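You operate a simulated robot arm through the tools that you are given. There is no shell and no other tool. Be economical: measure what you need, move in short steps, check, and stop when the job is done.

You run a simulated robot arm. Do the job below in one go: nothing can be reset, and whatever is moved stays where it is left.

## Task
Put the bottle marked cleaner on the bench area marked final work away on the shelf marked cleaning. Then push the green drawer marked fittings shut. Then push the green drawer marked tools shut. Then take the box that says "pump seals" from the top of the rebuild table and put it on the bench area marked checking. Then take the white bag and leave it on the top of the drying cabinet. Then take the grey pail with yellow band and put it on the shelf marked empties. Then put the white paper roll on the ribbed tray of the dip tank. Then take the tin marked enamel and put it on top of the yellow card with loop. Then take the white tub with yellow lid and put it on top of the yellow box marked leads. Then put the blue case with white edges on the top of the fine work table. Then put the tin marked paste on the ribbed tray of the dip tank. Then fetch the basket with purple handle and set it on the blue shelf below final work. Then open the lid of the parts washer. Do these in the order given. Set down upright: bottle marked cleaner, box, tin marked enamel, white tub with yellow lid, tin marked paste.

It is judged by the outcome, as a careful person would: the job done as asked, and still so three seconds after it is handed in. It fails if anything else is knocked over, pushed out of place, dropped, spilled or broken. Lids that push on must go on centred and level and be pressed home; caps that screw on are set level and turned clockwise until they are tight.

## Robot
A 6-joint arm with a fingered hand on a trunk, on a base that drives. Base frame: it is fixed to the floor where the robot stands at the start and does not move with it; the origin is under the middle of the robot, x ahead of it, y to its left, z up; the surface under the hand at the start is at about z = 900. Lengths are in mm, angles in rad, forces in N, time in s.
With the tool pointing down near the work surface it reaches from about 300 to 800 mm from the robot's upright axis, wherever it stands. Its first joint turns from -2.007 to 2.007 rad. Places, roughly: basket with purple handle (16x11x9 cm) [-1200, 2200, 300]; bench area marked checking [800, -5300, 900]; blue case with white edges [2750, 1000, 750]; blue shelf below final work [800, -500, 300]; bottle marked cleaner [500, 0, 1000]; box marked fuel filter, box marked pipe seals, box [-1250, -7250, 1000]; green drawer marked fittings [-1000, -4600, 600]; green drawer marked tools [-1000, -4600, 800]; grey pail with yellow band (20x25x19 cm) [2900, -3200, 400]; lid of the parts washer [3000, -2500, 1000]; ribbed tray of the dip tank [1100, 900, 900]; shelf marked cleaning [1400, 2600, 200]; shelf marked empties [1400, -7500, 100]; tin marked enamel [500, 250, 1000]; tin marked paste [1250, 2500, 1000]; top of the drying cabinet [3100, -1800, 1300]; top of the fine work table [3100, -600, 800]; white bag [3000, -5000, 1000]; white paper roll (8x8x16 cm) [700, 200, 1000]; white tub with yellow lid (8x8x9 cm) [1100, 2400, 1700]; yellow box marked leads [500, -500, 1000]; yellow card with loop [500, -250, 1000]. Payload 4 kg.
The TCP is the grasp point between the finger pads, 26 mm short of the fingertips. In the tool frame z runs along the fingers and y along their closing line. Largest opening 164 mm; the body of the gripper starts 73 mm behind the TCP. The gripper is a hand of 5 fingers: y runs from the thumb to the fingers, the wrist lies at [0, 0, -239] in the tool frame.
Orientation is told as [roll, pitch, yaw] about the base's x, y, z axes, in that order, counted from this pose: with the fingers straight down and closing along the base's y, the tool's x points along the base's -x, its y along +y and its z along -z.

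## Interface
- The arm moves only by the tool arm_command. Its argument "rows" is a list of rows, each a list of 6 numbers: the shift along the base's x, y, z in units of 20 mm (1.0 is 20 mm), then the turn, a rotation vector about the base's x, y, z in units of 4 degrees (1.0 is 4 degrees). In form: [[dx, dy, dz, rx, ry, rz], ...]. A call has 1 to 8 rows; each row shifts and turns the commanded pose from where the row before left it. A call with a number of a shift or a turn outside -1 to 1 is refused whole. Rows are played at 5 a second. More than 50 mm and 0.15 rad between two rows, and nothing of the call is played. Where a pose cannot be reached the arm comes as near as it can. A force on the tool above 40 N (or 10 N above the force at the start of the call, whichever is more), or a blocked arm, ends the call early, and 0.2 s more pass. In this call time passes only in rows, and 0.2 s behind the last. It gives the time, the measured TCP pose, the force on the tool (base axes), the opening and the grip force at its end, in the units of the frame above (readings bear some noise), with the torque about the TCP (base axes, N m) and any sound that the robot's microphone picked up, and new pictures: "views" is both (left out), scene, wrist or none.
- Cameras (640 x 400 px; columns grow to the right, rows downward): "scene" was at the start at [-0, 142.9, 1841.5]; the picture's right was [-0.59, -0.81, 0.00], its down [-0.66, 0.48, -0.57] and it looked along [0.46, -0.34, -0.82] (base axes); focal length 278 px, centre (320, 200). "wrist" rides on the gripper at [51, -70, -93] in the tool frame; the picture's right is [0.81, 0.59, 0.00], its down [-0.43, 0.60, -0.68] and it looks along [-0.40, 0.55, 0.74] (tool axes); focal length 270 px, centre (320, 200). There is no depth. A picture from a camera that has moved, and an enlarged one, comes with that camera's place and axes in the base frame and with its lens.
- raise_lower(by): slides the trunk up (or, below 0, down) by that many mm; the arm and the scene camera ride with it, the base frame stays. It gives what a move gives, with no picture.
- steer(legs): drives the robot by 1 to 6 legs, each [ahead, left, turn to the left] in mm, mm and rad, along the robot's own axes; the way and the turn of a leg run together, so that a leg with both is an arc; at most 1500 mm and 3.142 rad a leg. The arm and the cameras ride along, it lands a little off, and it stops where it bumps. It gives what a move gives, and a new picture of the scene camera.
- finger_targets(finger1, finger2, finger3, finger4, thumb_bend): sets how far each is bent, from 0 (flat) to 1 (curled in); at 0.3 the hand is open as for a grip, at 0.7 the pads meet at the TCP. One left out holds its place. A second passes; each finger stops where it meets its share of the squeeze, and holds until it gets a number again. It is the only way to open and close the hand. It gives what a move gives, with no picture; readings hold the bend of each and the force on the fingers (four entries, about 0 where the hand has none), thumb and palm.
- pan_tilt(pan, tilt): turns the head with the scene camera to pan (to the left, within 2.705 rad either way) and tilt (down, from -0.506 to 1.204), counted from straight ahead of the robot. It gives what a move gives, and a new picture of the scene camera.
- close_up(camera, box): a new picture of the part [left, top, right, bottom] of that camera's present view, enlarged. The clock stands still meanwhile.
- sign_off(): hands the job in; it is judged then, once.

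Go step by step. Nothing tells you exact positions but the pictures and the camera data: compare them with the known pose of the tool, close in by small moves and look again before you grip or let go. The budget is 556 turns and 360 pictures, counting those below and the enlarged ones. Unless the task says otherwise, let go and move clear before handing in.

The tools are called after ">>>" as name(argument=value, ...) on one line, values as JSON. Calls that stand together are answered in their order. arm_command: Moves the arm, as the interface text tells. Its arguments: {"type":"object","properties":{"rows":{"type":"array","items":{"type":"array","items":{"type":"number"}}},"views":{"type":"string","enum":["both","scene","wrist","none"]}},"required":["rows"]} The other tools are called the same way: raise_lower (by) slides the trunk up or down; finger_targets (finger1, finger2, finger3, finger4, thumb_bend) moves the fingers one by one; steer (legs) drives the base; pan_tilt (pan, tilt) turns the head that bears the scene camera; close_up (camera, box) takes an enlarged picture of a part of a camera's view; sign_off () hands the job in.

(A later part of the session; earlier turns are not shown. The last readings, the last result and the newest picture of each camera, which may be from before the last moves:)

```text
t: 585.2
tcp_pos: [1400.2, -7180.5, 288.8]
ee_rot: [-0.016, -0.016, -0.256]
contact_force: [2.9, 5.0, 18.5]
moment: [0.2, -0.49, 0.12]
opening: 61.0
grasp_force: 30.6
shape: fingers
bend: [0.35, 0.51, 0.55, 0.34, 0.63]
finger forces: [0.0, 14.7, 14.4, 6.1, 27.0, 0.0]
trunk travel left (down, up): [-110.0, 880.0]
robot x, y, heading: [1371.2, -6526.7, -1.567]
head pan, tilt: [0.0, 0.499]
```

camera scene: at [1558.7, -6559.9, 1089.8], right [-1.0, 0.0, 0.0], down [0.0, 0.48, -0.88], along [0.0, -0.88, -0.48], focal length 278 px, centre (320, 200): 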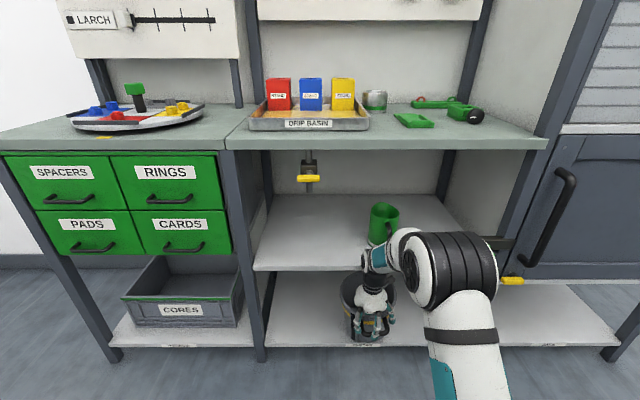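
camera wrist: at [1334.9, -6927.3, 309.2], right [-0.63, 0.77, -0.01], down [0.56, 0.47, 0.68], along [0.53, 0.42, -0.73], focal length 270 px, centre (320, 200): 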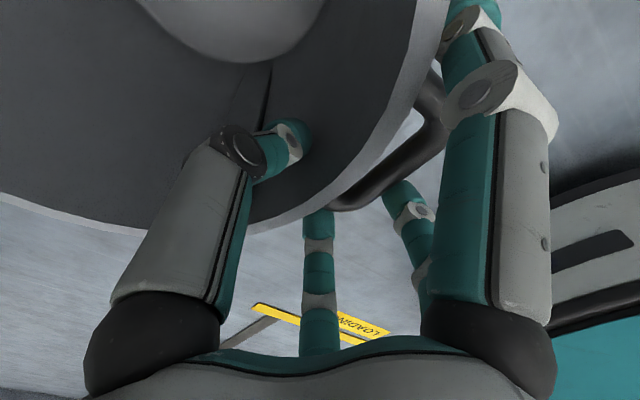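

>>> finger_targets(finger2=0.45, finger3=0.45, thumb_bend=0.45)

>>> close_up(camera="scene", box=[280, 230, 460, 370])

>>> close_up(camera="wrist", box=[0, 0, 640, 400])

```text
t: 586.2
tcp_pos: [1400.4, -7178.2, 281.4]
ee_rot: [-0.007, -0.013, -0.255]
contact_force: [0.4, 0.0, 0.7]
moment: [0.01, -0.01, -0.01]
opening: 69.1
grasp_force: 0.1
shape: fingers
bend: [0.35, 0.45, 0.45, 0.35, 0.45]
finger forces: [0.1, 0.0, 0.1, 0.1, 0.0, 0.0]
trunk travel left (down, up): [-110.0, 880.0]
robot x, y, heading: [1372.2, -6527.5, -1.569]
head pan, tilt: [0.0, 0.499]
```

```text
2.86 times, centred on (370, 300) of scene
camera zoom: at [1558.7, -6555.6, 1089.8], right [-1.0, 0.0, 0.0], down [0.0, 0.48, -0.88], along [0.0, -0.88, -0.48], focal length 793 px, centre (177, -86)
```

zoom: 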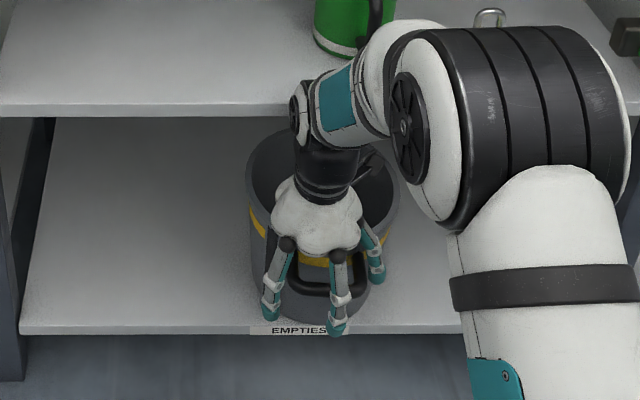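

```text
1.00 times, centred on (320, 200) of wrist (not enlarged: the box is as wide or as high as the picture)
camera zoom: at [1332.8, -7230.0, 374.3], right [-0.63, 0.77, -0.01], down [0.56, 0.47, 0.68], along [0.53, 0.42, -0.73], focal length 270 px, centre (320, 200)
```

zoom: 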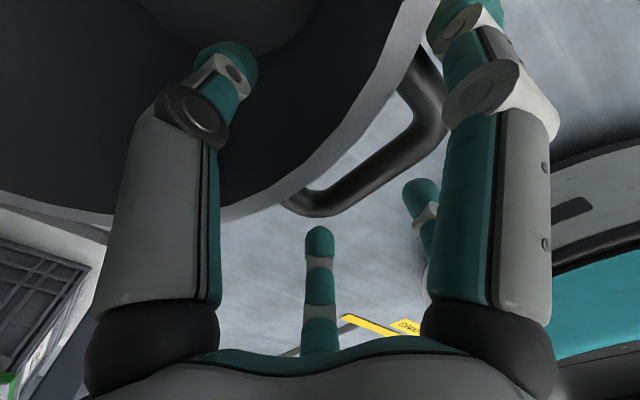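

>>> arm_command(rows=[[0, 0.1, 1, 0, 0, 0], [0, 0.1, 1, 0, 0, 0], [0, 0.1, 1, 0, 0, 0], [0, 0.2, 1, 0, 0, 0]], views="none")

>>> steer(legs=[[-250, 0, 0]])

>>> close_up(camera="scene", box=[240, 180, 440, 330])

```text
t: 587.2
tcp_pos: [1401.0, -7171.3, 360.3]
ee_rot: [-0.007, -0.012, -0.257]
contact_force: [-0.5, -0.2, -0.4]
moment: [0.0, -0.02, 0.02]
opening: 68.8
grasp_force: 0.1
shape: fingers
bend: [0.35, 0.45, 0.45, 0.35, 0.45]
finger forces: [0.0, 0.0, 0.1, 0.0, 0.0, 0.1]
trunk travel left (down, up): [-110.0, 880.0]
robot x, y, heading: [1371.2, -6530.4, -1.571]
head pan, tilt: [0.0, 0.499]
```

```text
t: 589.1
tcp_pos: [1400.6, -6914.5, 359.7]
ee_rot: [-0.005, -0.012, -0.257]
contact_force: [0.7, -0.2, 0.8]
moment: [-0.01, 0.02, 0.0]
opening: 68.9
grasp_force: 0.1
shape: fingers
bend: [0.35, 0.45, 0.45, 0.35, 0.45]
finger forces: [0.1, 0.1, 0.0, 0.1, 0.0, 0.0]
trunk travel left (down, up): [-110.0, 880.0]
robot x, y, heading: [1371.7, -6269.3, -1.571]
head pan, tilt: [0.0, 0.499]
camera scene: at [1559.3, -6303.8, 1089.8], right [-1.0, 0.0, 0.0], down [0.0, 0.48, -0.88], along [0.0, -0.88, -0.48], focal length 278 px, centre (320, 200)
```

scene: 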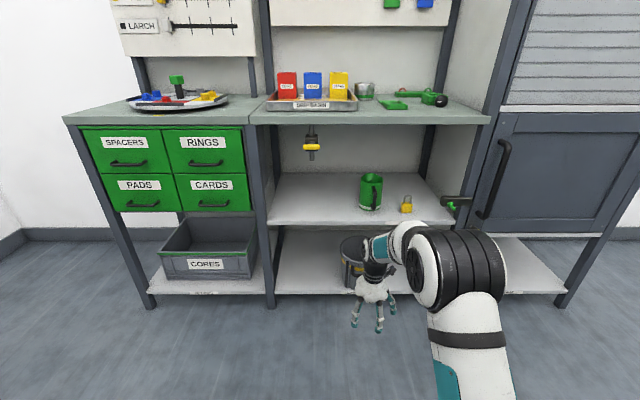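

```text
2.67 times, centred on (340, 255) of scene
camera zoom: at [1559.3, -6303.8, 1089.8], right [-1.0, 0.0, 0.0], down [0.0, 0.48, -0.88], along [0.0, -0.88, -0.48], focal length 740 px, centre (267, 53)
```

zoom: 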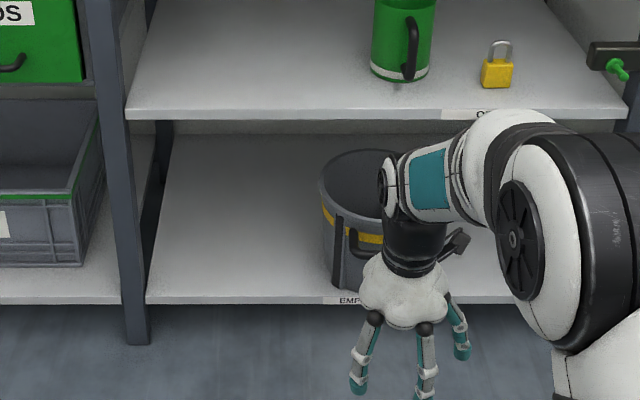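

The pail stands fully on the empties shelf. Next the paper roll: turn the hand back to its usual yaw, raise up and drive along the bench front.

>>> raise_lower(by=400)

>>> arm_command(rows=[[0, 0, 0.5, 0, 0, -1], [0, 0, 0.5, 0, 0, -1], [0, 0, 0.5, 0, 0, -1], [0, 0, 0.5, 0, 0, -1], [0, 0, 0.5, 0, 0, -1], [0, 0, 0.5, 0, 0, -1], [0, 0, 0.5, 0, 0, -1], [0, 0, 0.5, 0, 0, -1]], views="none")

>>> arm_command(rows=[[0, 0, 0.5, 0, 0, -1], [0, 0, 0.5, 0, 0, -1], [0, 0, 0.5, 0, 0, -1], [0, 0, 0.5, 0, 0, -1], [0, 0, 0.5, 0, 0, -1], [0, 0, 0.5, 0, 0, -1], [0, 0, 0.5, 0, 0, -1], [0, 0, 0.5, 0, 0, -1]], views="none")

>>> raise_lower(by=400)

>>> steer(legs=[[0, -1500, 0], [-1500, 0, 0], [-1500, 0, 0], [-1500, 0, 0], [-1500, 0, 0]])

```text
t: 592.9
tcp_pos: [1401.8, -6913.9, 759.3]
ee_rot: [-0.006, -0.014, -0.256]
contact_force: [0.1, 0.1, -0.3]
moment: [-0.02, 0.01, -0.02]
opening: 69.4
grasp_force: 0.2
shape: fingers
bend: [0.35, 0.45, 0.45, 0.35, 0.45]
finger forces: [0.0, 0.0, 0.0, 0.0, 0.0, 0.0]
trunk travel left (down, up): [-510.0, 480.0]
robot x, y, heading: [1369.8, -6274.1, -1.574]
head pan, tilt: [0.0, 0.499]
```

```text
t: 594.7
tcp_pos: [1400.5, -6914.2, 841.9]
ee_rot: [-0.008, -0.013, -0.814]
contact_force: [0.4, -0.1, 0.1]
moment: [0.0, 0.0, -0.05]
opening: 68.9
grasp_force: 0.0
shape: fingers
bend: [0.35, 0.45, 0.45, 0.35, 0.45]
finger forces: [0.0, 0.1, 0.0, 0.0, 0.0, 0.1]
trunk travel left (down, up): [-510.0, 480.0]
robot x, y, heading: [1368.2, -6272.5, -1.573]
head pan, tilt: [0.0, 0.499]
```

```text
t: 596.5
tcp_pos: [1402.1, -6915.9, 919.7]
ee_rot: [-0.004, -0.013, -1.373]
contact_force: [0.6, 0.2, 0.3]
moment: [0.02, 0.01, -0.04]
opening: 69.1
grasp_force: 0.1
shape: fingers
bend: [0.35, 0.45, 0.45, 0.35, 0.45]
finger forces: [0.1, 0.1, 0.1, 0.0, 0.1, 0.0]
trunk travel left (down, up): [-510.0, 480.0]
robot x, y, heading: [1372.9, -6272.3, -1.573]
head pan, tilt: [0.0, 0.499]
```

```text
t: 600.4
tcp_pos: [1402.1, -6914.1, 1319.4]
ee_rot: [-0.006, -0.012, -1.374]
contact_force: [-1.3, 0.8, -0.8]
moment: [0.0, -0.04, -0.02]
opening: 69.1
grasp_force: 0.0
shape: fingers
bend: [0.35, 0.45, 0.45, 0.35, 0.45]
finger forces: [0.1, 0.0, 0.1, 0.1, 0.0, 0.0]
trunk travel left (down, up): [-910.0, 80.0]
robot x, y, heading: [1372.9, -6271.0, -1.569]
head pan, tilt: [0.0, 0.499]
```

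```text
t: 635.8
tcp_pos: [87.3, -906.0, 1320.0]
ee_rot: [-0.006, -0.013, -1.4]
contact_force: [0.2, -0.1, 0.5]
moment: [0.0, -0.02, 0.01]
opening: 68.5
grasp_force: 0.1
shape: fingers
bend: [0.35, 0.45, 0.45, 0.35, 0.45]
finger forces: [0.0, 0.1, 0.0, 0.1, 0.0, 0.0]
trunk travel left (down, up): [-910.0, 80.0]
robot x, y, heading: [75.5, -264.9, -1.602]
head pan, tilt: [0.0, 0.499]
camera scene: at [260.9, -299.8, 1889.8], right [-1.0, 0.03, 0.0], down [0.01, 0.48, -0.88], along [-0.02, -0.88, -0.48], focal length 278 px, centre (320, 200)
```

scene: 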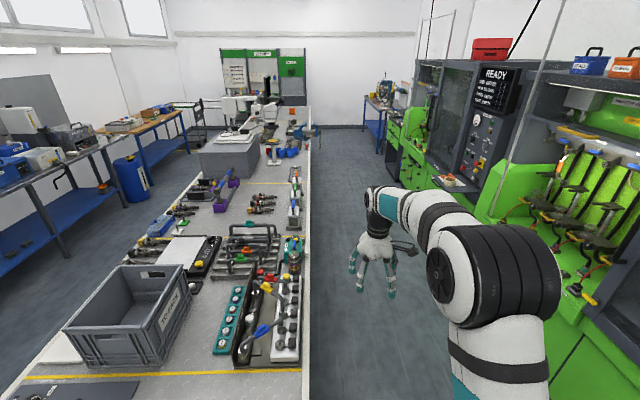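

>>> steer(legs=[[0, -130, 0], [-460, 0, 0], [0, 0, 1.602]])

>>> pan_tilt(pan=0.0, tilt=0.8)

>>> close_up(camera="scene", box=[200, 120, 480, 295])

```text
t: 643.2
tcp_pos: [600.5, 211.5, 1319.0]
ee_rot: [-0.005, -0.014, 0.182]
contact_force: [0.7, -0.4, 0.9]
moment: [0.01, 0.02, 0.0]
opening: 68.8
grasp_force: 0.0
shape: fingers
bend: [0.35, 0.45, 0.45, 0.35, 0.45]
finger forces: [0.1, 0.0, 0.0, 0.1, 0.0, 0.0]
trunk travel left (down, up): [-910.0, 80.0]
robot x, y, heading: [-43.3, 191.0, -0.014]
head pan, tilt: [0.0, 0.499]
camera scene: at [-7.0, 377.7, 1889.8], right [-0.02, -1.0, 0.0], down [-0.48, 0.01, -0.88], along [0.88, -0.02, -0.48], focal length 278 px, centre (320, 200)
```

scene: 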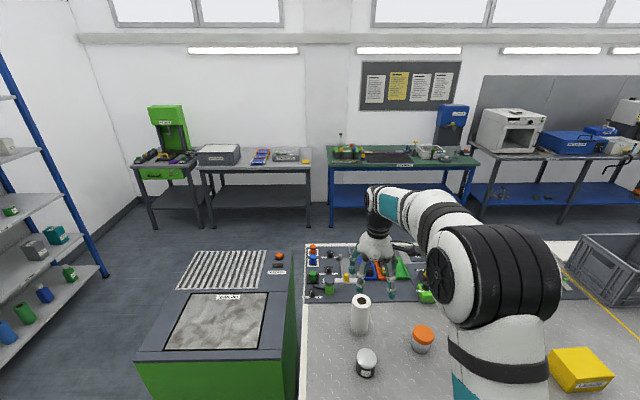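

```text
t: 644.0
tcp_pos: [600.2, 211.2, 1319.7]
ee_rot: [-0.005, -0.013, 0.182]
contact_force: [0.2, -0.5, 0.0]
moment: [0.0, -0.04, -0.02]
opening: 68.8
grasp_force: 0.1
shape: fingers
bend: [0.35, 0.45, 0.45, 0.35, 0.45]
finger forces: [0.1, 0.0, 0.0, 0.0, 0.1, 0.0]
trunk travel left (down, up): [-910.0, 80.0]
robot x, y, heading: [-43.0, 190.7, -0.018]
head pan, tilt: [0.0, 0.799]
camera scene: at [-17.2, 377.7, 1863.9], right [-0.02, -1.0, 0.0], down [-0.72, 0.01, -0.7], along [0.7, -0.01, -0.72], focal length 278 px, centre (320, 200)
```

scene: 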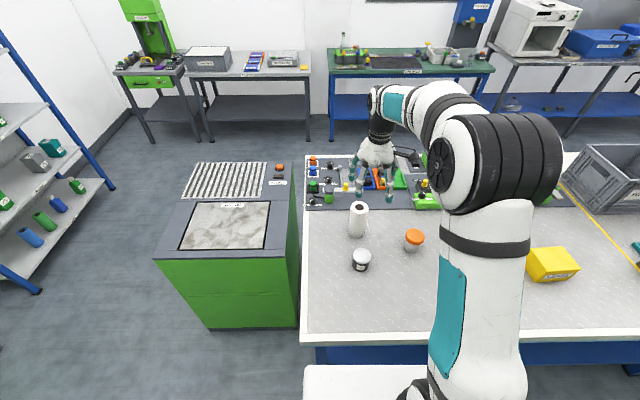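

```text
2.29 times, centred on (340, 208) of scene
camera zoom: at [-17.2, 377.7, 1863.9], right [-0.02, -1.0, 0.0], down [-0.72, 0.01, -0.7], along [0.7, -0.01, -0.72], focal length 634 px, centre (274, 183)
```

zoom: 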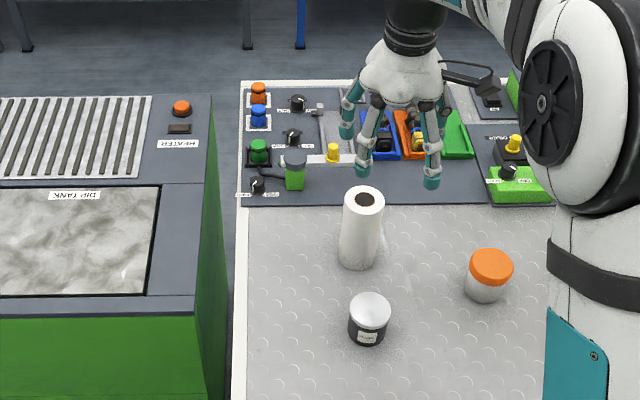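

>>> arm_command(rows=[[1, 0, 0, 0, 0, 0], [1, 0, 0, 0, 0, 0], [1, 0, -0.5, 0, 0, 0], [1, 0, -0.5, 0, 0, 0], [1, 0, -0.5, 0, 0, 0], [1, 0, -0.5, 0, 0, 0]], views="none")

>>> finger_targets(finger1=0.3, finger2=0.3, finger3=0.3, finger4=0.3, thumb_bend=0.3)

>>> raise_lower(by=-140)

>>> close_up(camera="wrist", box=[0, 0, 640, 400])

```text
t: 645.4
tcp_pos: [722.4, 211.7, 1279.6]
ee_rot: [-0.005, -0.011, 0.18]
contact_force: [0.3, 1.0, -0.5]
moment: [0.01, 0.0, 0.02]
opening: 69.0
grasp_force: 0.1
shape: fingers
bend: [0.35, 0.45, 0.45, 0.35, 0.45]
finger forces: [0.0, 0.0, 0.0, 0.1, 0.0, 0.0]
trunk travel left (down, up): [-910.0, 80.0]
robot x, y, heading: [-40.9, 192.8, -0.014]
head pan, tilt: [0.0, 0.799]
```

```text
t: 646.4
tcp_pos: [721.8, 212.5, 1279.3]
ee_rot: [-0.005, -0.012, 0.181]
contact_force: [-0.5, 0.4, 0.1]
moment: [-0.02, 0.03, -0.01]
opening: 90.5
grasp_force: 0.1
shape: fingers
bend: [0.3, 0.3, 0.3, 0.3, 0.3]
finger forces: [0.0, 0.1, 0.2, 0.1, 0.0, 0.0]
trunk travel left (down, up): [-910.0, 80.0]
robot x, y, heading: [-43.4, 191.4, -0.018]
head pan, tilt: [0.0, 0.799]
```

```text
t: 648.1
tcp_pos: [720.5, 211.4, 1139.2]
ee_rot: [-0.004, -0.012, 0.182]
contact_force: [0.6, 0.1, 0.0]
moment: [-0.01, -0.02, -0.01]
opening: 90.5
grasp_force: 0.0
shape: fingers
bend: [0.3, 0.3, 0.3, 0.3, 0.3]
finger forces: [0.1, 0.0, 0.0, 0.0, 0.0, 0.1]
trunk travel left (down, up): [-770.0, 220.0]
robot x, y, heading: [-44.8, 192.5, -0.019]
head pan, tilt: [0.0, 0.799]
```

```text
1.00 times, centred on (320, 200) of wrist (not enlarged: the box is as wide or as high as the picture)
camera zoom: at [682.4, 136.4, 1233.1], right [-0.9, 0.43, -0.01], down [0.31, 0.67, 0.68], along [0.3, 0.61, -0.73], focal length 270 px, centre (320, 200)
```

zoom: 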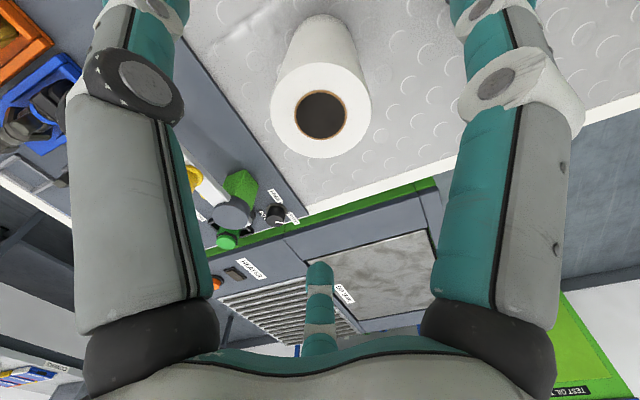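

>>> arm_command(rows=[[-0.1, -0.25, 0, 0, 0, 0]], views="none")

>>> raise_lower(by=-130)

>>> finger_targets(finger1=0.6, finger2=0.6, finger3=0.6, finger4=0.6, thumb_bend=0.6)

>>> close_up(camera="wrist", box=[0, 0, 640, 400])

```text
t: 648.5
tcp_pos: [717.6, 207.0, 1139.7]
ee_rot: [-0.006, -0.012, 0.183]
contact_force: [-0.5, -0.2, -0.2]
moment: [-0.03, -0.03, -0.02]
opening: 90.5
grasp_force: 0.1
shape: fingers
bend: [0.3, 0.3, 0.3, 0.3, 0.3]
finger forces: [0.1, 0.1, 0.0, 0.1, 0.1, 0.1]
trunk travel left (down, up): [-770.0, 220.0]
robot x, y, heading: [-44.1, 195.1, -0.012]
head pan, tilt: [0.0, 0.799]
```

```text
t: 650.1
tcp_pos: [719.3, 206.5, 1009.9]
ee_rot: [-0.006, -0.012, 0.181]
contact_force: [0.1, 0.2, -0.1]
moment: [-0.01, 0.02, 0.0]
opening: 90.5
grasp_force: 0.0
shape: fingers
bend: [0.3, 0.3, 0.3, 0.3, 0.3]
finger forces: [0.0, 0.0, 0.0, 0.0, 0.0, 0.0]
trunk travel left (down, up): [-640.0, 350.0]
robot x, y, heading: [-43.3, 192.7, -0.018]
head pan, tilt: [0.0, 0.799]
```

```text
t: 651.1
tcp_pos: [718.2, 206.8, 1010.0]
ee_rot: [-0.004, -0.014, 0.18]
contact_force: [1.4, 0.1, 1.0]
moment: [-0.05, 0.03, -0.02]
opening: 30.7
grasp_force: 15.1
shape: fingers
bend: [0.55, 0.54, 0.54, 0.55, 0.56]
finger forces: [4.8, 6.0, 6.3, 5.6, 7.1, 0.1]
trunk travel left (down, up): [-640.0, 350.0]
robot x, y, heading: [-42.9, 192.8, -0.02]
head pan, tilt: [0.0, 0.799]
```

```text
1.00 times, centred on (320, 200) of wrist (not enlarged: the box is as wide or as high as the picture)
camera zoom: at [680.4, 130.9, 1103.6], right [-0.9, 0.43, -0.01], down [0.31, 0.67, 0.68], along [0.3, 0.61, -0.73], focal length 270 px, centre (320, 200)
```

zoom: 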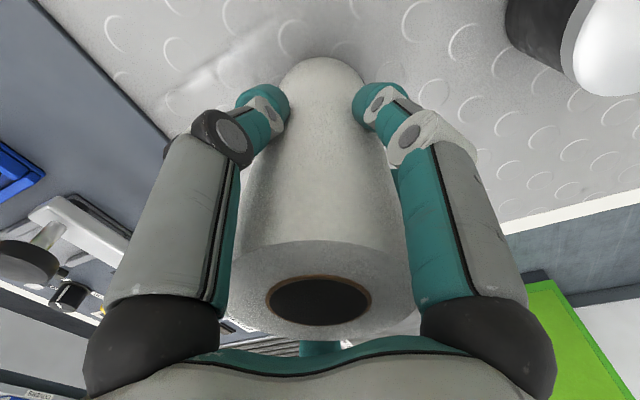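

>>> raise_lower(by=230)

>>> steer(legs=[[-150, 0, 0.016], [0, 640, 0], [400, 0, 0]])

>>> close_up(camera="scene", box=[250, 80, 450, 205])

```text
t: 653.5
tcp_pos: [718.7, 207.1, 1240.4]
ee_rot: [-0.005, -0.013, 0.182]
contact_force: [0.5, 0.2, -1.7]
moment: [0.01, -0.02, 0.0]
opening: 31.1
grasp_force: 14.7
shape: fingers
bend: [0.55, 0.54, 0.54, 0.55, 0.56]
finger forces: [4.8, 5.8, 6.2, 5.4, 7.0, 0.0]
trunk travel left (down, up): [-870.0, 120.0]
robot x, y, heading: [-44.8, 190.7, -0.013]
head pan, tilt: [0.0, 0.799]
```

```text
t: 660.1
tcp_pos: [972.8, 866.6, 1239.1]
ee_rot: [-0.004, -0.01, 0.206]
contact_force: [-0.2, -0.2, -2.4]
moment: [0.0, 0.0, 0.02]
opening: 31.0
grasp_force: 14.5
shape: fingers
bend: [0.55, 0.54, 0.54, 0.55, 0.56]
finger forces: [4.8, 6.0, 6.2, 5.5, 6.9, 0.1]
trunk travel left (down, up): [-870.0, 120.0]
robot x, y, heading: [211.8, 832.2, 0.008]
head pan, tilt: [0.0, 0.799]
camera scene: at [234.0, 1019.3, 1823.8], right [0.01, -1.0, 0.0], down [-0.72, -0.01, -0.7], along [0.7, 0.0, -0.72], focal length 278 px, centre (320, 200)
```

scene: 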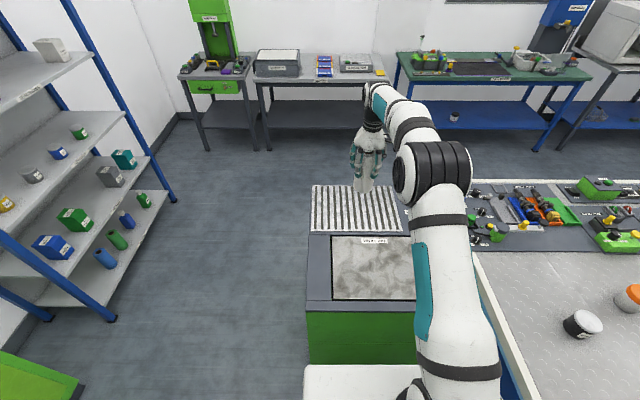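

```text
3.20 times, centred on (350, 142) of scene
camera zoom: at [234.0, 1019.3, 1823.8], right [0.01, -1.0, 0.0], down [-0.72, -0.01, -0.7], along [0.7, 0.0, -0.72], focal length 888 px, centre (224, 384)
```

zoom: 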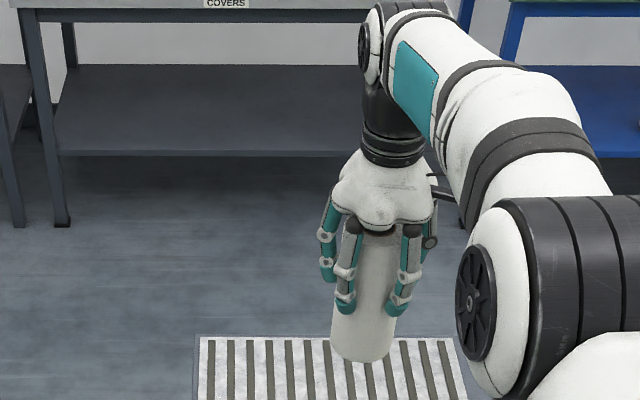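

>>> steer(legs=[[45, -35, 0]])

>>> raise_lower(by=-190)

>>> close_up(camera="scene", box=[270, 100, 450, 240])

```text
t: 661.1
tcp_pos: [1020.4, 831.6, 1239.5]
ee_rot: [-0.005, -0.01, 0.206]
contact_force: [0.5, -0.2, -2.0]
moment: [0.01, 0.02, 0.02]
opening: 31.0
grasp_force: 14.8
shape: fingers
bend: [0.55, 0.54, 0.54, 0.55, 0.56]
finger forces: [4.8, 6.0, 6.2, 5.3, 7.0, 0.1]
trunk travel left (down, up): [-870.0, 120.0]
robot x, y, heading: [253.7, 799.1, 0.005]
head pan, tilt: [0.0, 0.799]
camera scene: at [280.5, 984.8, 1824.0], right [0.01, -1.0, 0.0], down [-0.72, 0.0, -0.7], along [0.7, 0.0, -0.72], focal length 278 px, centre (320, 200)
```

scene: 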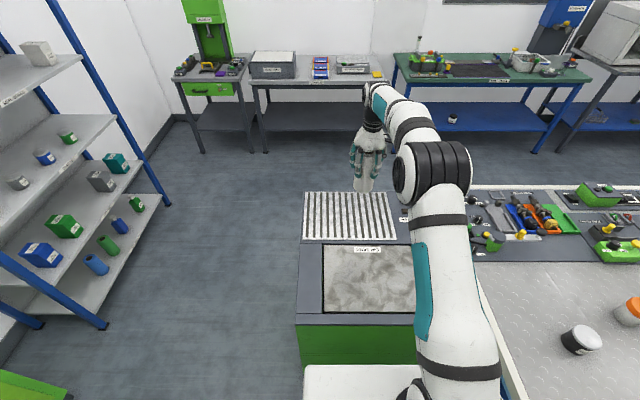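

```text
t: 663.1
tcp_pos: [1018.7, 833.6, 1050.1]
ee_rot: [-0.005, -0.013, 0.207]
contact_force: [1.0, 1.0, -2.0]
moment: [0.04, 0.0, 0.0]
opening: 31.0
grasp_force: 14.7
shape: fingers
bend: [0.55, 0.54, 0.54, 0.55, 0.56]
finger forces: [4.9, 6.0, 6.2, 5.4, 6.9, 0.0]
trunk travel left (down, up): [-680.0, 310.0]
robot x, y, heading: [256.8, 797.8, 0.008]
head pan, tilt: [0.0, 0.799]
```

```text
2.86 times, centred on (360, 170) of scene
camera zoom: at [278.1, 986.2, 1633.9], right [0.01, -1.0, 0.0], down [-0.72, 0.0, -0.7], along [0.7, 0.0, -0.72], focal length 793 px, centre (206, 286)
```

zoom: 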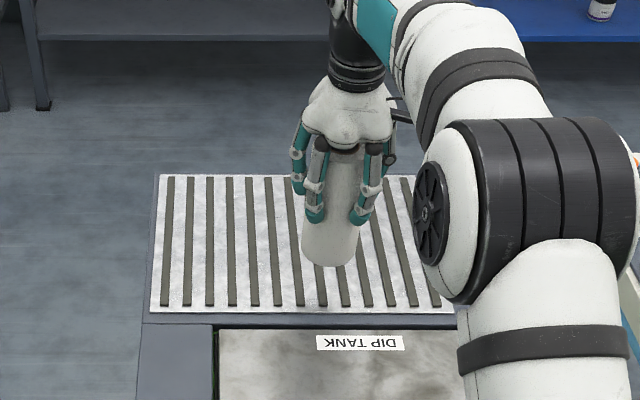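

>>> raise_lower(by=-20)

>>> raise_lower(by=-8)

>>> raise_lower(by=-6)

```text
t: 663.8
tcp_pos: [1017.1, 831.9, 1031.4]
ee_rot: [-0.004, -0.012, 0.205]
contact_force: [-0.2, 0.5, -1.6]
moment: [-0.01, -0.01, 0.0]
opening: 30.7
grasp_force: 14.8
shape: fingers
bend: [0.55, 0.54, 0.54, 0.55, 0.56]
finger forces: [5.0, 5.8, 6.1, 5.4, 6.9, 0.1]
trunk travel left (down, up): [-660.0, 330.0]
robot x, y, heading: [254.9, 799.5, 0.004]
head pan, tilt: [0.0, 0.799]
```

```text
t: 664.4
tcp_pos: [1017.1, 833.2, 1021.3]
ee_rot: [-0.004, -0.01, 0.208]
contact_force: [0.3, 0.1, -2.4]
moment: [-0.01, -0.01, -0.02]
opening: 30.9
grasp_force: 14.2
shape: fingers
bend: [0.55, 0.54, 0.54, 0.55, 0.56]
finger forces: [4.9, 5.9, 6.2, 5.3, 6.8, 0.0]
trunk travel left (down, up): [-652.0, 338.0]
robot x, y, heading: [255.6, 798.6, 0.003]
head pan, tilt: [0.0, 0.799]
```

```text
t: 664.9
tcp_pos: [1018.2, 831.6, 1015.1]
ee_rot: [-0.005, -0.013, 0.205]
contact_force: [0.0, 0.4, -2.1]
moment: [-0.01, 0.01, 0.02]
opening: 31.2
grasp_force: 14.7
shape: fingers
bend: [0.55, 0.54, 0.54, 0.55, 0.56]
finger forces: [4.8, 5.9, 6.1, 5.5, 7.0, 0.0]
trunk travel left (down, up): [-646.0, 344.0]
robot x, y, heading: [252.5, 800.4, 0.006]
head pan, tilt: [0.0, 0.799]
```

>>> raise_lower(by=-8)

>>> raise_lower(by=-6)

>>> raise_lower(by=-6)

```text
t: 665.5
tcp_pos: [1017.2, 833.6, 1007.7]
ee_rot: [-0.004, -0.013, 0.205]
contact_force: [-0.4, -0.6, -1.8]
moment: [-0.01, 0.01, 0.0]
opening: 30.7
grasp_force: 14.5
shape: fingers
bend: [0.55, 0.54, 0.54, 0.55, 0.56]
finger forces: [4.9, 5.9, 6.2, 5.4, 6.9, 0.0]
trunk travel left (down, up): [-638.0, 352.0]
robot x, y, heading: [254.4, 800.0, 0.008]
head pan, tilt: [0.0, 0.799]
```

```text
t: 666.1
tcp_pos: [1016.7, 832.8, 1002.9]
ee_rot: [-0.005, -0.012, 0.206]
contact_force: [0.6, -0.3, -2.2]
moment: [-0.01, -0.02, 0.03]
opening: 30.8
grasp_force: 14.6
shape: fingers
bend: [0.55, 0.54, 0.54, 0.55, 0.56]
finger forces: [4.9, 5.8, 6.2, 5.4, 6.9, 0.0]
trunk travel left (down, up): [-632.0, 358.0]
robot x, y, heading: [254.8, 800.8, 0.004]
head pan, tilt: [0.0, 0.799]
```

```text
t: 666.6
tcp_pos: [1017.8, 833.1, 996.1]
ee_rot: [-0.005, -0.01, 0.205]
contact_force: [0.2, -0.2, -2.1]
moment: [-0.02, 0.0, -0.01]
opening: 31.0
grasp_force: 14.5
shape: fingers
bend: [0.55, 0.54, 0.54, 0.55, 0.56]
finger forces: [4.9, 5.9, 6.2, 5.4, 6.8, 0.0]
trunk travel left (down, up): [-626.0, 364.0]
robot x, y, heading: [254.6, 800.1, 0.004]
head pan, tilt: [0.0, 0.799]
```

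>>> close_up(camera="scene", box=[290, 100, 430, 210])

```text
3.64 times, centred on (360, 155) of scene
camera zoom: at [278.1, 986.2, 1579.8], right [0.01, -1.0, 0.0], down [-0.72, 0.0, -0.7], along [0.7, 0.0, -0.72], focal length 1010 px, centre (174, 364)
```

zoom: 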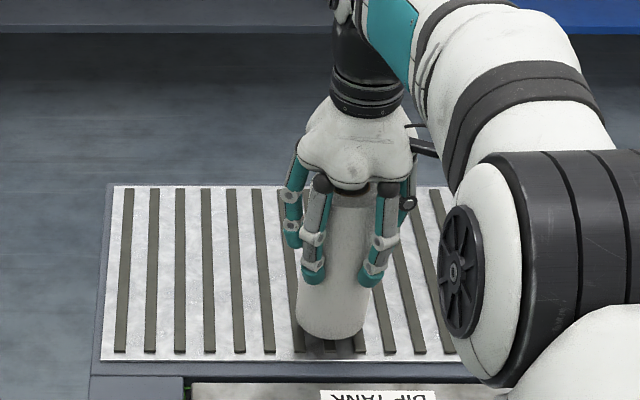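

>>> raise_lower(by=-8)

>>> raise_lower(by=-6)

>>> raise_lower(by=-5)

```text
t: 667.2
tcp_pos: [1017.6, 832.0, 987.5]
ee_rot: [-0.004, -0.012, 0.206]
contact_force: [-0.5, 0.1, -1.3]
moment: [-0.01, 0.02, 0.02]
opening: 30.9
grasp_force: 14.5
shape: fingers
bend: [0.55, 0.54, 0.54, 0.55, 0.56]
finger forces: [4.9, 5.9, 6.2, 5.3, 6.9, 0.1]
trunk travel left (down, up): [-618.0, 372.0]
robot x, y, heading: [258.7, 797.6, 0.001]
head pan, tilt: [0.0, 0.799]
```

```text
t: 667.7
tcp_pos: [1017.5, 832.1, 981.0]
ee_rot: [-0.006, -0.012, 0.205]
contact_force: [-0.3, -0.2, -2.1]
moment: [0.01, 0.01, -0.03]
opening: 30.9
grasp_force: 15.0
shape: fingers
bend: [0.55, 0.54, 0.54, 0.55, 0.56]
finger forces: [4.9, 5.9, 6.2, 5.3, 6.9, 0.0]
trunk travel left (down, up): [-612.0, 378.0]
robot x, y, heading: [255.5, 799.6, 0.009]
head pan, tilt: [0.0, 0.799]
```

```text
t: 668.3
tcp_pos: [1017.6, 833.2, 977.8]
ee_rot: [-0.007, -0.013, 0.208]
contact_force: [0.0, -0.1, 5.9]
moment: [-0.02, 0.01, 0.0]
opening: 30.7
grasp_force: 15.2
shape: fingers
bend: [0.55, 0.54, 0.54, 0.55, 0.56]
finger forces: [5.0, 6.1, 6.3, 5.6, 7.1, 0.0]
trunk travel left (down, up): [-607.0, 383.0]
robot x, y, heading: [257.0, 799.0, 0.003]
head pan, tilt: [0.0, 0.799]
```

>>> finger_targets(finger1=0.3, finger2=0.3, finger3=0.3, finger4=0.3, thumb_bend=0.3)

>>> raise_lower(by=250)

>>> close_up(camera="wrist", box=[0, 0, 640, 400])

```text
t: 669.3
tcp_pos: [1017.5, 831.8, 977.8]
ee_rot: [-0.005, -0.012, 0.206]
contact_force: [-0.2, -0.5, -0.5]
moment: [0.03, 0.0, 0.04]
opening: 90.5
grasp_force: 0.1
shape: fingers
bend: [0.3, 0.3, 0.3, 0.3, 0.3]
finger forces: [0.0, 0.0, 0.0, 0.0, 0.0, 0.1]
trunk travel left (down, up): [-607.0, 383.0]
robot x, y, heading: [253.8, 800.9, 0.008]
head pan, tilt: [0.0, 0.799]
```

```text
t: 671.9
tcp_pos: [1018.1, 832.7, 1227.4]
ee_rot: [-0.007, -0.013, 0.205]
contact_force: [-0.8, -0.3, 0.4]
moment: [-0.02, 0.02, -0.02]
opening: 90.7
grasp_force: 0.1
shape: fingers
bend: [0.3, 0.3, 0.3, 0.3, 0.3]
finger forces: [0.1, 0.0, 0.1, 0.0, 0.1, 0.0]
trunk travel left (down, up): [-857.0, 133.0]
robot x, y, heading: [256.9, 803.1, 0.006]
head pan, tilt: [0.0, 0.799]
```

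```text
1.00 times, centred on (320, 200) of wrist (not enlarged: the box is as wide or as high as the picture)
camera zoom: at [981.5, 755.9, 1320.1], right [-0.91, 0.41, -0.01], down [0.29, 0.67, 0.68], along [0.29, 0.62, -0.73], focal length 270 px, centre (320, 200)
```

zoom: 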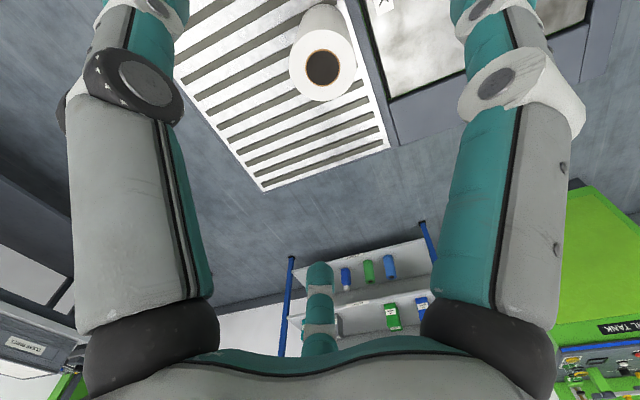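

Roll placed. Now back to the bench for the enamel tin.

>>> steer(legs=[[-430, 0, 0], [0, -620, 0]])

>>> close_up(camera="wrist", box=[0, 0, 640, 400])

>>> close_up(camera="scene", box=[270, 140, 550, 300])

```text
t: 677.6
tcp_pos: [582.7, 197.0, 1227.5]
ee_rot: [-0.006, -0.013, 0.184]
contact_force: [-0.9, -0.4, -0.2]
moment: [-0.02, -0.05, 0.0]
opening: 90.6
grasp_force: 0.0
shape: fingers
bend: [0.3, 0.3, 0.3, 0.3, 0.3]
finger forces: [0.0, 0.1, 0.0, 0.1, 0.1, 0.1]
trunk travel left (down, up): [-857.0, 133.0]
robot x, y, heading: [-178.9, 179.1, -0.014]
head pan, tilt: [0.0, 0.799]
camera scene: at [-153.7, 365.6, 1810.9], right [-0.01, -1.0, 0.0], down [-0.72, 0.01, -0.7], along [0.7, -0.01, -0.72], focal length 278 px, centre (320, 200)
```

scene: 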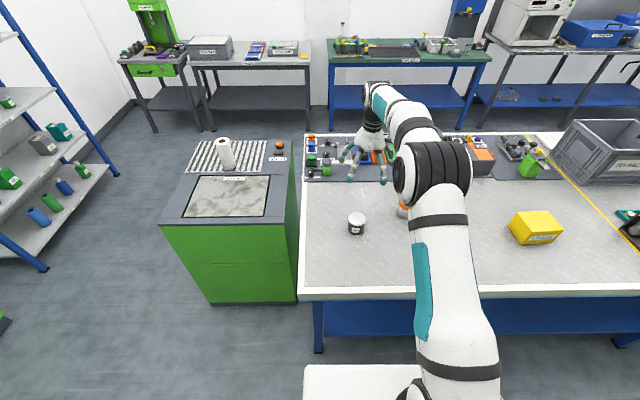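

```text
1.00 times, centred on (320, 200) of wrist (not enlarged: the box is as wide or as high as the picture)
camera zoom: at [544.9, 121.5, 1320.2], right [-0.9, 0.43, -0.01], down [0.31, 0.67, 0.68], along [0.3, 0.61, -0.73], focal length 270 px, centre (320, 200)
```

zoom: 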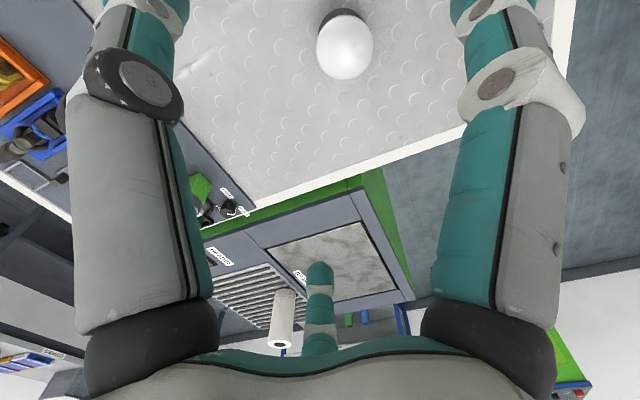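

```text
2.29 times, centred on (410, 220) of scene
camera zoom: at [-153.7, 365.6, 1810.9], right [-0.01, -1.0, 0.0], down [-0.72, 0.01, -0.7], along [0.7, -0.01, -0.72], focal length 634 px, centre (114, 154)
```

zoom: 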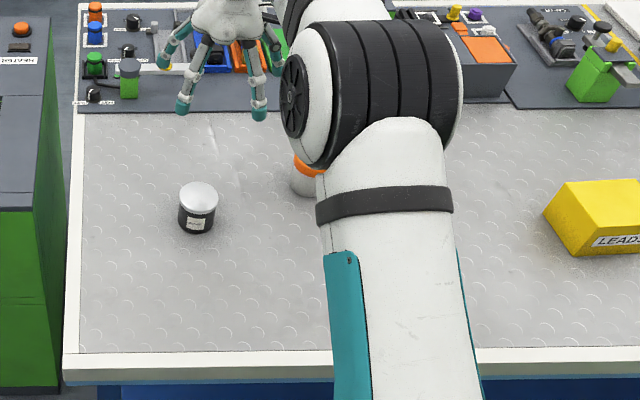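

>>> arm_command(rows=[[-0.65, 0.2, 0, 0, 0, 0], [-0.65, 0.2, 0, 0, 0, 0]], views="none")

>>> raise_lower(by=-210)

>>> close_up(camera="wrist", box=[0, 0, 640, 400])

```text
t: 678.2
tcp_pos: [555.2, 205.9, 1226.3]
ee_rot: [-0.005, -0.011, 0.185]
contact_force: [-1.0, 0.0, -0.6]
moment: [-0.01, 0.0, 0.03]
opening: 90.6
grasp_force: 0.0
shape: fingers
bend: [0.3, 0.3, 0.3, 0.3, 0.3]
finger forces: [0.0, 0.1, 0.0, 0.1, 0.1, 0.0]
trunk travel left (down, up): [-857.0, 133.0]
robot x, y, heading: [-177.5, 180.9, -0.011]
head pan, tilt: [0.0, 0.799]
```

```text
t: 680.4
tcp_pos: [556.3, 207.6, 1015.4]
ee_rot: [-0.006, -0.013, 0.184]
contact_force: [-0.3, 0.2, 0.3]
moment: [-0.02, 0.03, -0.01]
opening: 90.5
grasp_force: 0.0
shape: fingers
bend: [0.3, 0.3, 0.3, 0.3, 0.3]
finger forces: [0.1, 0.1, 0.0, 0.1, 0.0, 0.1]
trunk travel left (down, up): [-647.0, 343.0]
robot x, y, heading: [-175.0, 183.2, -0.02]
head pan, tilt: [0.0, 0.799]
```

```text
1.00 times, centred on (320, 200) of wrist (not enlarged: the box is as wide or as high as the picture)
camera zoom: at [518.6, 130.7, 1110.1], right [-0.9, 0.43, -0.01], down [0.31, 0.67, 0.68], along [0.3, 0.61, -0.73], focal length 270 px, centre (320, 200)
```

zoom: 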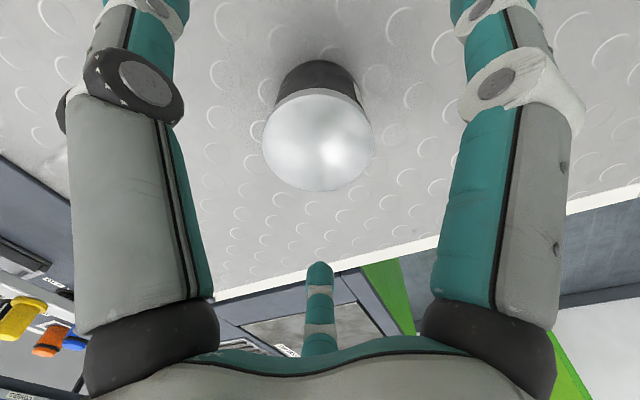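

>>> raise_lower(by=-82)

>>> finger_targets(finger1=0.62, finger2=0.62, finger3=0.62, finger4=0.62, thumb_bend=0.62)

>>> close_up(camera="wrist", box=[0, 0, 640, 400])

```text
t: 681.6
tcp_pos: [556.3, 206.2, 933.9]
ee_rot: [-0.006, -0.012, 0.184]
contact_force: [-0.3, 0.5, 0.3]
moment: [0.01, -0.01, -0.02]
opening: 90.6
grasp_force: 0.1
shape: fingers
bend: [0.3, 0.3, 0.3, 0.3, 0.3]
finger forces: [0.0, 0.1, 0.0, 0.0, 0.0, 0.0]
trunk travel left (down, up): [-565.0, 425.0]
robot x, y, heading: [-176.3, 179.7, -0.015]
head pan, tilt: [0.0, 0.799]
```

```text
t: 682.6
tcp_pos: [555.4, 205.6, 936.6]
ee_rot: [-0.006, -0.015, 0.184]
contact_force: [1.3, 0.2, 8.8]
moment: [0.03, 0.04, 0.01]
opening: 27.8
grasp_force: 19.1
shape: fingers
bend: [0.57, 0.56, 0.55, 0.56, 0.57]
finger forces: [5.5, 9.5, 7.7, 6.9, 8.7, 0.1]
trunk travel left (down, up): [-565.0, 425.0]
robot x, y, heading: [-179.4, 182.7, -0.014]
head pan, tilt: [0.0, 0.799]
```

```text
1.00 times, centred on (320, 200) of wrist (not enlarged: the box is as wide or as high as the picture)
camera zoom: at [518.3, 130.6, 1029.0], right [-0.9, 0.43, -0.01], down [0.31, 0.67, 0.68], along [0.3, 0.61, -0.73], focal length 270 px, centre (320, 200)
```

zoom: 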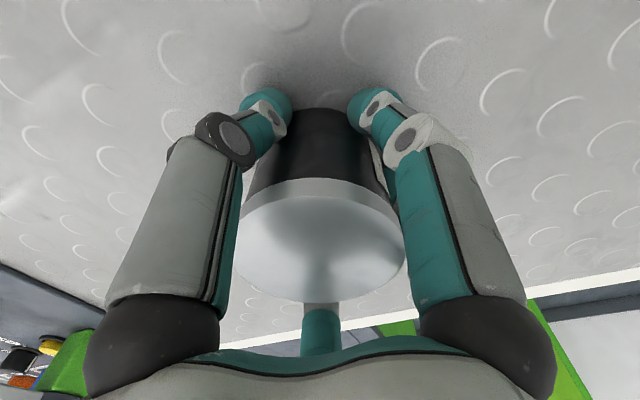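

>>> raise_lower(by=200)

>>> steer(legs=[[0, -400, 0.014]])

>>> close_up(camera="scene", box=[290, 120, 430, 260])

>>> close_up(camera="wrist", box=[0, 0, 640, 400])

```text
t: 684.8
tcp_pos: [557.4, 206.6, 1134.7]
ee_rot: [-0.005, -0.009, 0.186]
contact_force: [-0.5, 0.8, -2.6]
moment: [0.0, 0.03, 0.01]
opening: 27.7
grasp_force: 16.7
shape: fingers
bend: [0.57, 0.56, 0.55, 0.56, 0.57]
finger forces: [5.3, 6.4, 7.4, 6.6, 8.3, 0.0]
trunk travel left (down, up): [-765.0, 225.0]
robot x, y, heading: [-179.8, 182.1, -0.013]
head pan, tilt: [0.0, 0.799]
```

```text
t: 687.3
tcp_pos: [553.4, -187.1, 1135.0]
ee_rot: [-0.005, -0.014, 0.198]
contact_force: [-0.5, -1.0, -1.9]
moment: [0.03, 0.0, 0.02]
opening: 27.4
grasp_force: 17.4
shape: fingers
bend: [0.57, 0.56, 0.55, 0.56, 0.57]
finger forces: [5.3, 6.4, 7.4, 6.6, 8.3, 0.1]
trunk travel left (down, up): [-765.0, 225.0]
robot x, y, heading: [-181.2, -217.2, -0.005]
head pan, tilt: [0.0, 0.799]
camera scene: at [-158.8, -34.7, 1719.0], right [0.0, -1.0, 0.0], down [-0.72, 0.0, -0.7], along [0.7, 0.0, -0.72], focal length 278 px, centre (320, 200)
```

scene: 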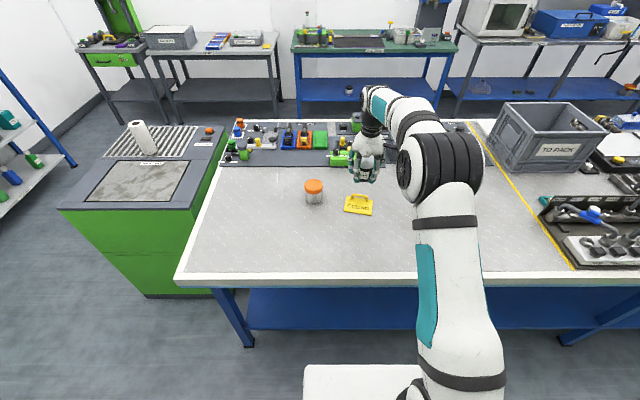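

```text
2.86 times, centred on (360, 190) of scene
camera zoom: at [-158.8, -34.7, 1719.0], right [0.0, -1.0, 0.0], down [-0.72, 0.0, -0.7], along [0.7, 0.0, -0.72], focal length 793 px, centre (206, 229)
```

zoom: 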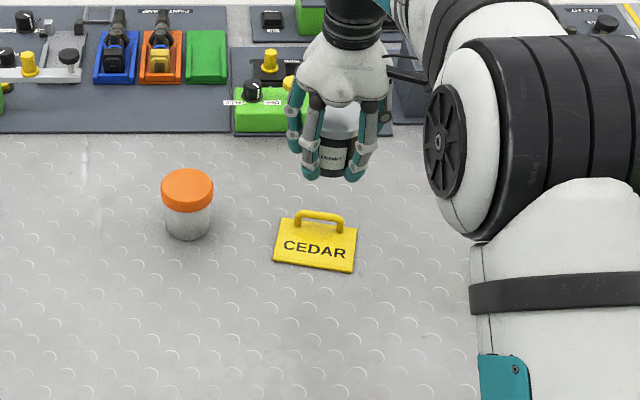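

```text
1.00 times, centred on (320, 200) of wrist (not enlarged: the box is as wide or as high as the picture)
camera zoom: at [516.0, -262.9, 1227.8], right [-0.91, 0.42, -0.01], down [0.3, 0.67, 0.68], along [0.29, 0.61, -0.73], focal length 270 px, centre (320, 200)
```

zoom: 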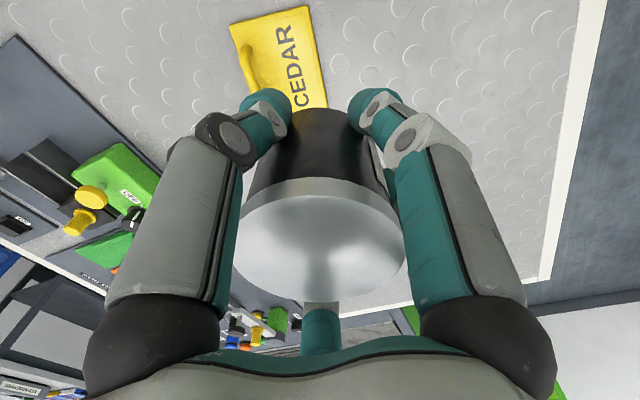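

>>> close_up(camera="scene", box=[335, 180, 385, 220])

```text
10.00 times, centred on (360, 200) of scene
camera zoom: at [-158.8, -34.7, 1719.0], right [0.0, -1.0, 0.0], down [-0.72, 0.0, -0.7], along [0.7, 0.0, -0.72], focal length 2776 px, centre (-80, 200)
```

zoom: 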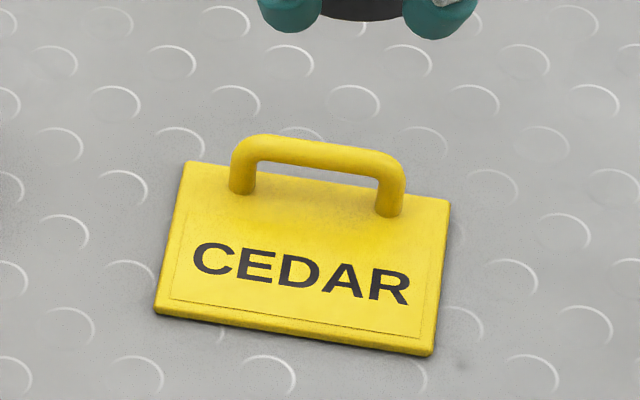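

>>> finger_targets(finger2=0.68, finger3=0.68, thumb_bend=0.7)

>>> finger_targets(finger1=0.3, finger4=0.25)

>>> arm_command(rows=[[0.95, -0.1, 0, 0, 0, 0], [0.95, -0.1, 0, 0, 0, 0]], views="none")

>>> raise_lower(by=-165)

>>> close_up(camera="scene", box=[310, 140, 420, 230])

>>> close_up(camera="wrist", box=[0, 0, 640, 400])

```text
t: 688.3
tcp_pos: [552.1, -184.7, 1134.3]
ee_rot: [-0.004, -0.011, 0.197]
contact_force: [0.3, -0.5, -2.5]
moment: [-0.01, 0.02, 0.02]
opening: 26.8
grasp_force: 24.9
shape: fingers
bend: [0.57, 0.56, 0.55, 0.56, 0.6]
finger forces: [4.5, 10.6, 11.2, 6.1, 18.2, 0.0]
trunk travel left (down, up): [-765.0, 225.0]
robot x, y, heading: [-181.7, -217.6, -0.007]
head pan, tilt: [0.0, 0.799]
```

```text
t: 689.3
tcp_pos: [552.8, -185.2, 1134.6]
ee_rot: [-0.004, -0.01, 0.199]
contact_force: [-0.8, 0.8, -2.6]
moment: [0.01, 0.0, -0.01]
opening: 70.9
grasp_force: 20.0
shape: fingers
bend: [0.3, 0.56, 0.55, 0.25, 0.6]
finger forces: [0.0, 9.9, 11.2, 0.0, 18.2, 0.1]
trunk travel left (down, up): [-765.0, 225.0]
robot x, y, heading: [-182.0, -222.0, 0.005]
head pan, tilt: [0.0, 0.799]
```

```text
t: 689.9
tcp_pos: [590.6, -190.7, 1133.3]
ee_rot: [-0.005, -0.01, 0.197]
contact_force: [0.1, 0.2, -2.6]
moment: [-0.02, 0.03, -0.01]
opening: 70.7
grasp_force: 19.6
shape: fingers
bend: [0.3, 0.56, 0.55, 0.25, 0.6]
finger forces: [0.0, 9.6, 11.1, 0.0, 18.1, 0.0]
trunk travel left (down, up): [-765.0, 225.0]
robot x, y, heading: [-183.7, -216.5, -0.005]
head pan, tilt: [0.0, 0.799]
```

```text
t: 691.7
tcp_pos: [589.9, -188.5, 968.9]
ee_rot: [-0.005, -0.012, 0.198]
contact_force: [0.6, 0.6, -2.9]
moment: [-0.06, 0.01, 0.01]
opening: 71.1
grasp_force: 19.8
shape: fingers
bend: [0.3, 0.56, 0.55, 0.25, 0.6]
finger forces: [0.0, 9.8, 11.1, 0.0, 18.1, 0.0]
trunk travel left (down, up): [-600.0, 390.0]
robot x, y, heading: [-179.1, -217.5, -0.006]
head pan, tilt: [0.0, 0.799]
```

```text
4.44 times, centred on (365, 185) of scene
camera zoom: at [-158.9, -33.8, 1553.9], right [0.0, -1.0, 0.0], down [-0.72, 0.0, -0.7], along [0.7, 0.0, -0.72], focal length 1234 px, centre (120, 267)
```

zoom: 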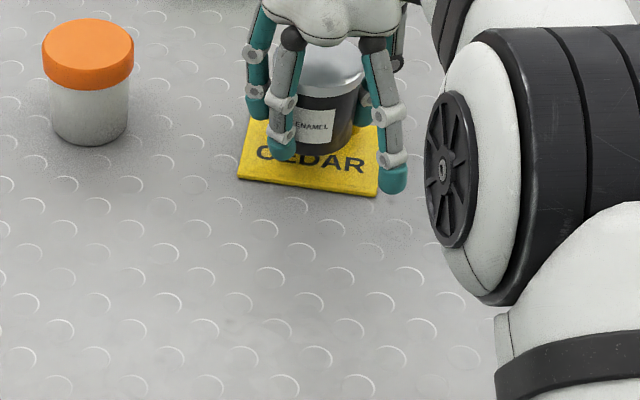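

```text
1.00 times, centred on (320, 200) of wrist (not enlarged: the box is as wide or as high as the picture)
camera zoom: at [553.0, -266.0, 1062.1], right [-0.91, 0.42, -0.01], down [0.3, 0.67, 0.68], along [0.29, 0.61, -0.73], focal length 270 px, centre (320, 200)
```

zoom: 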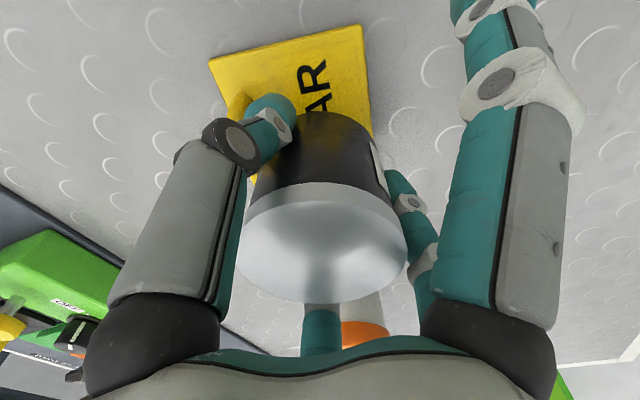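

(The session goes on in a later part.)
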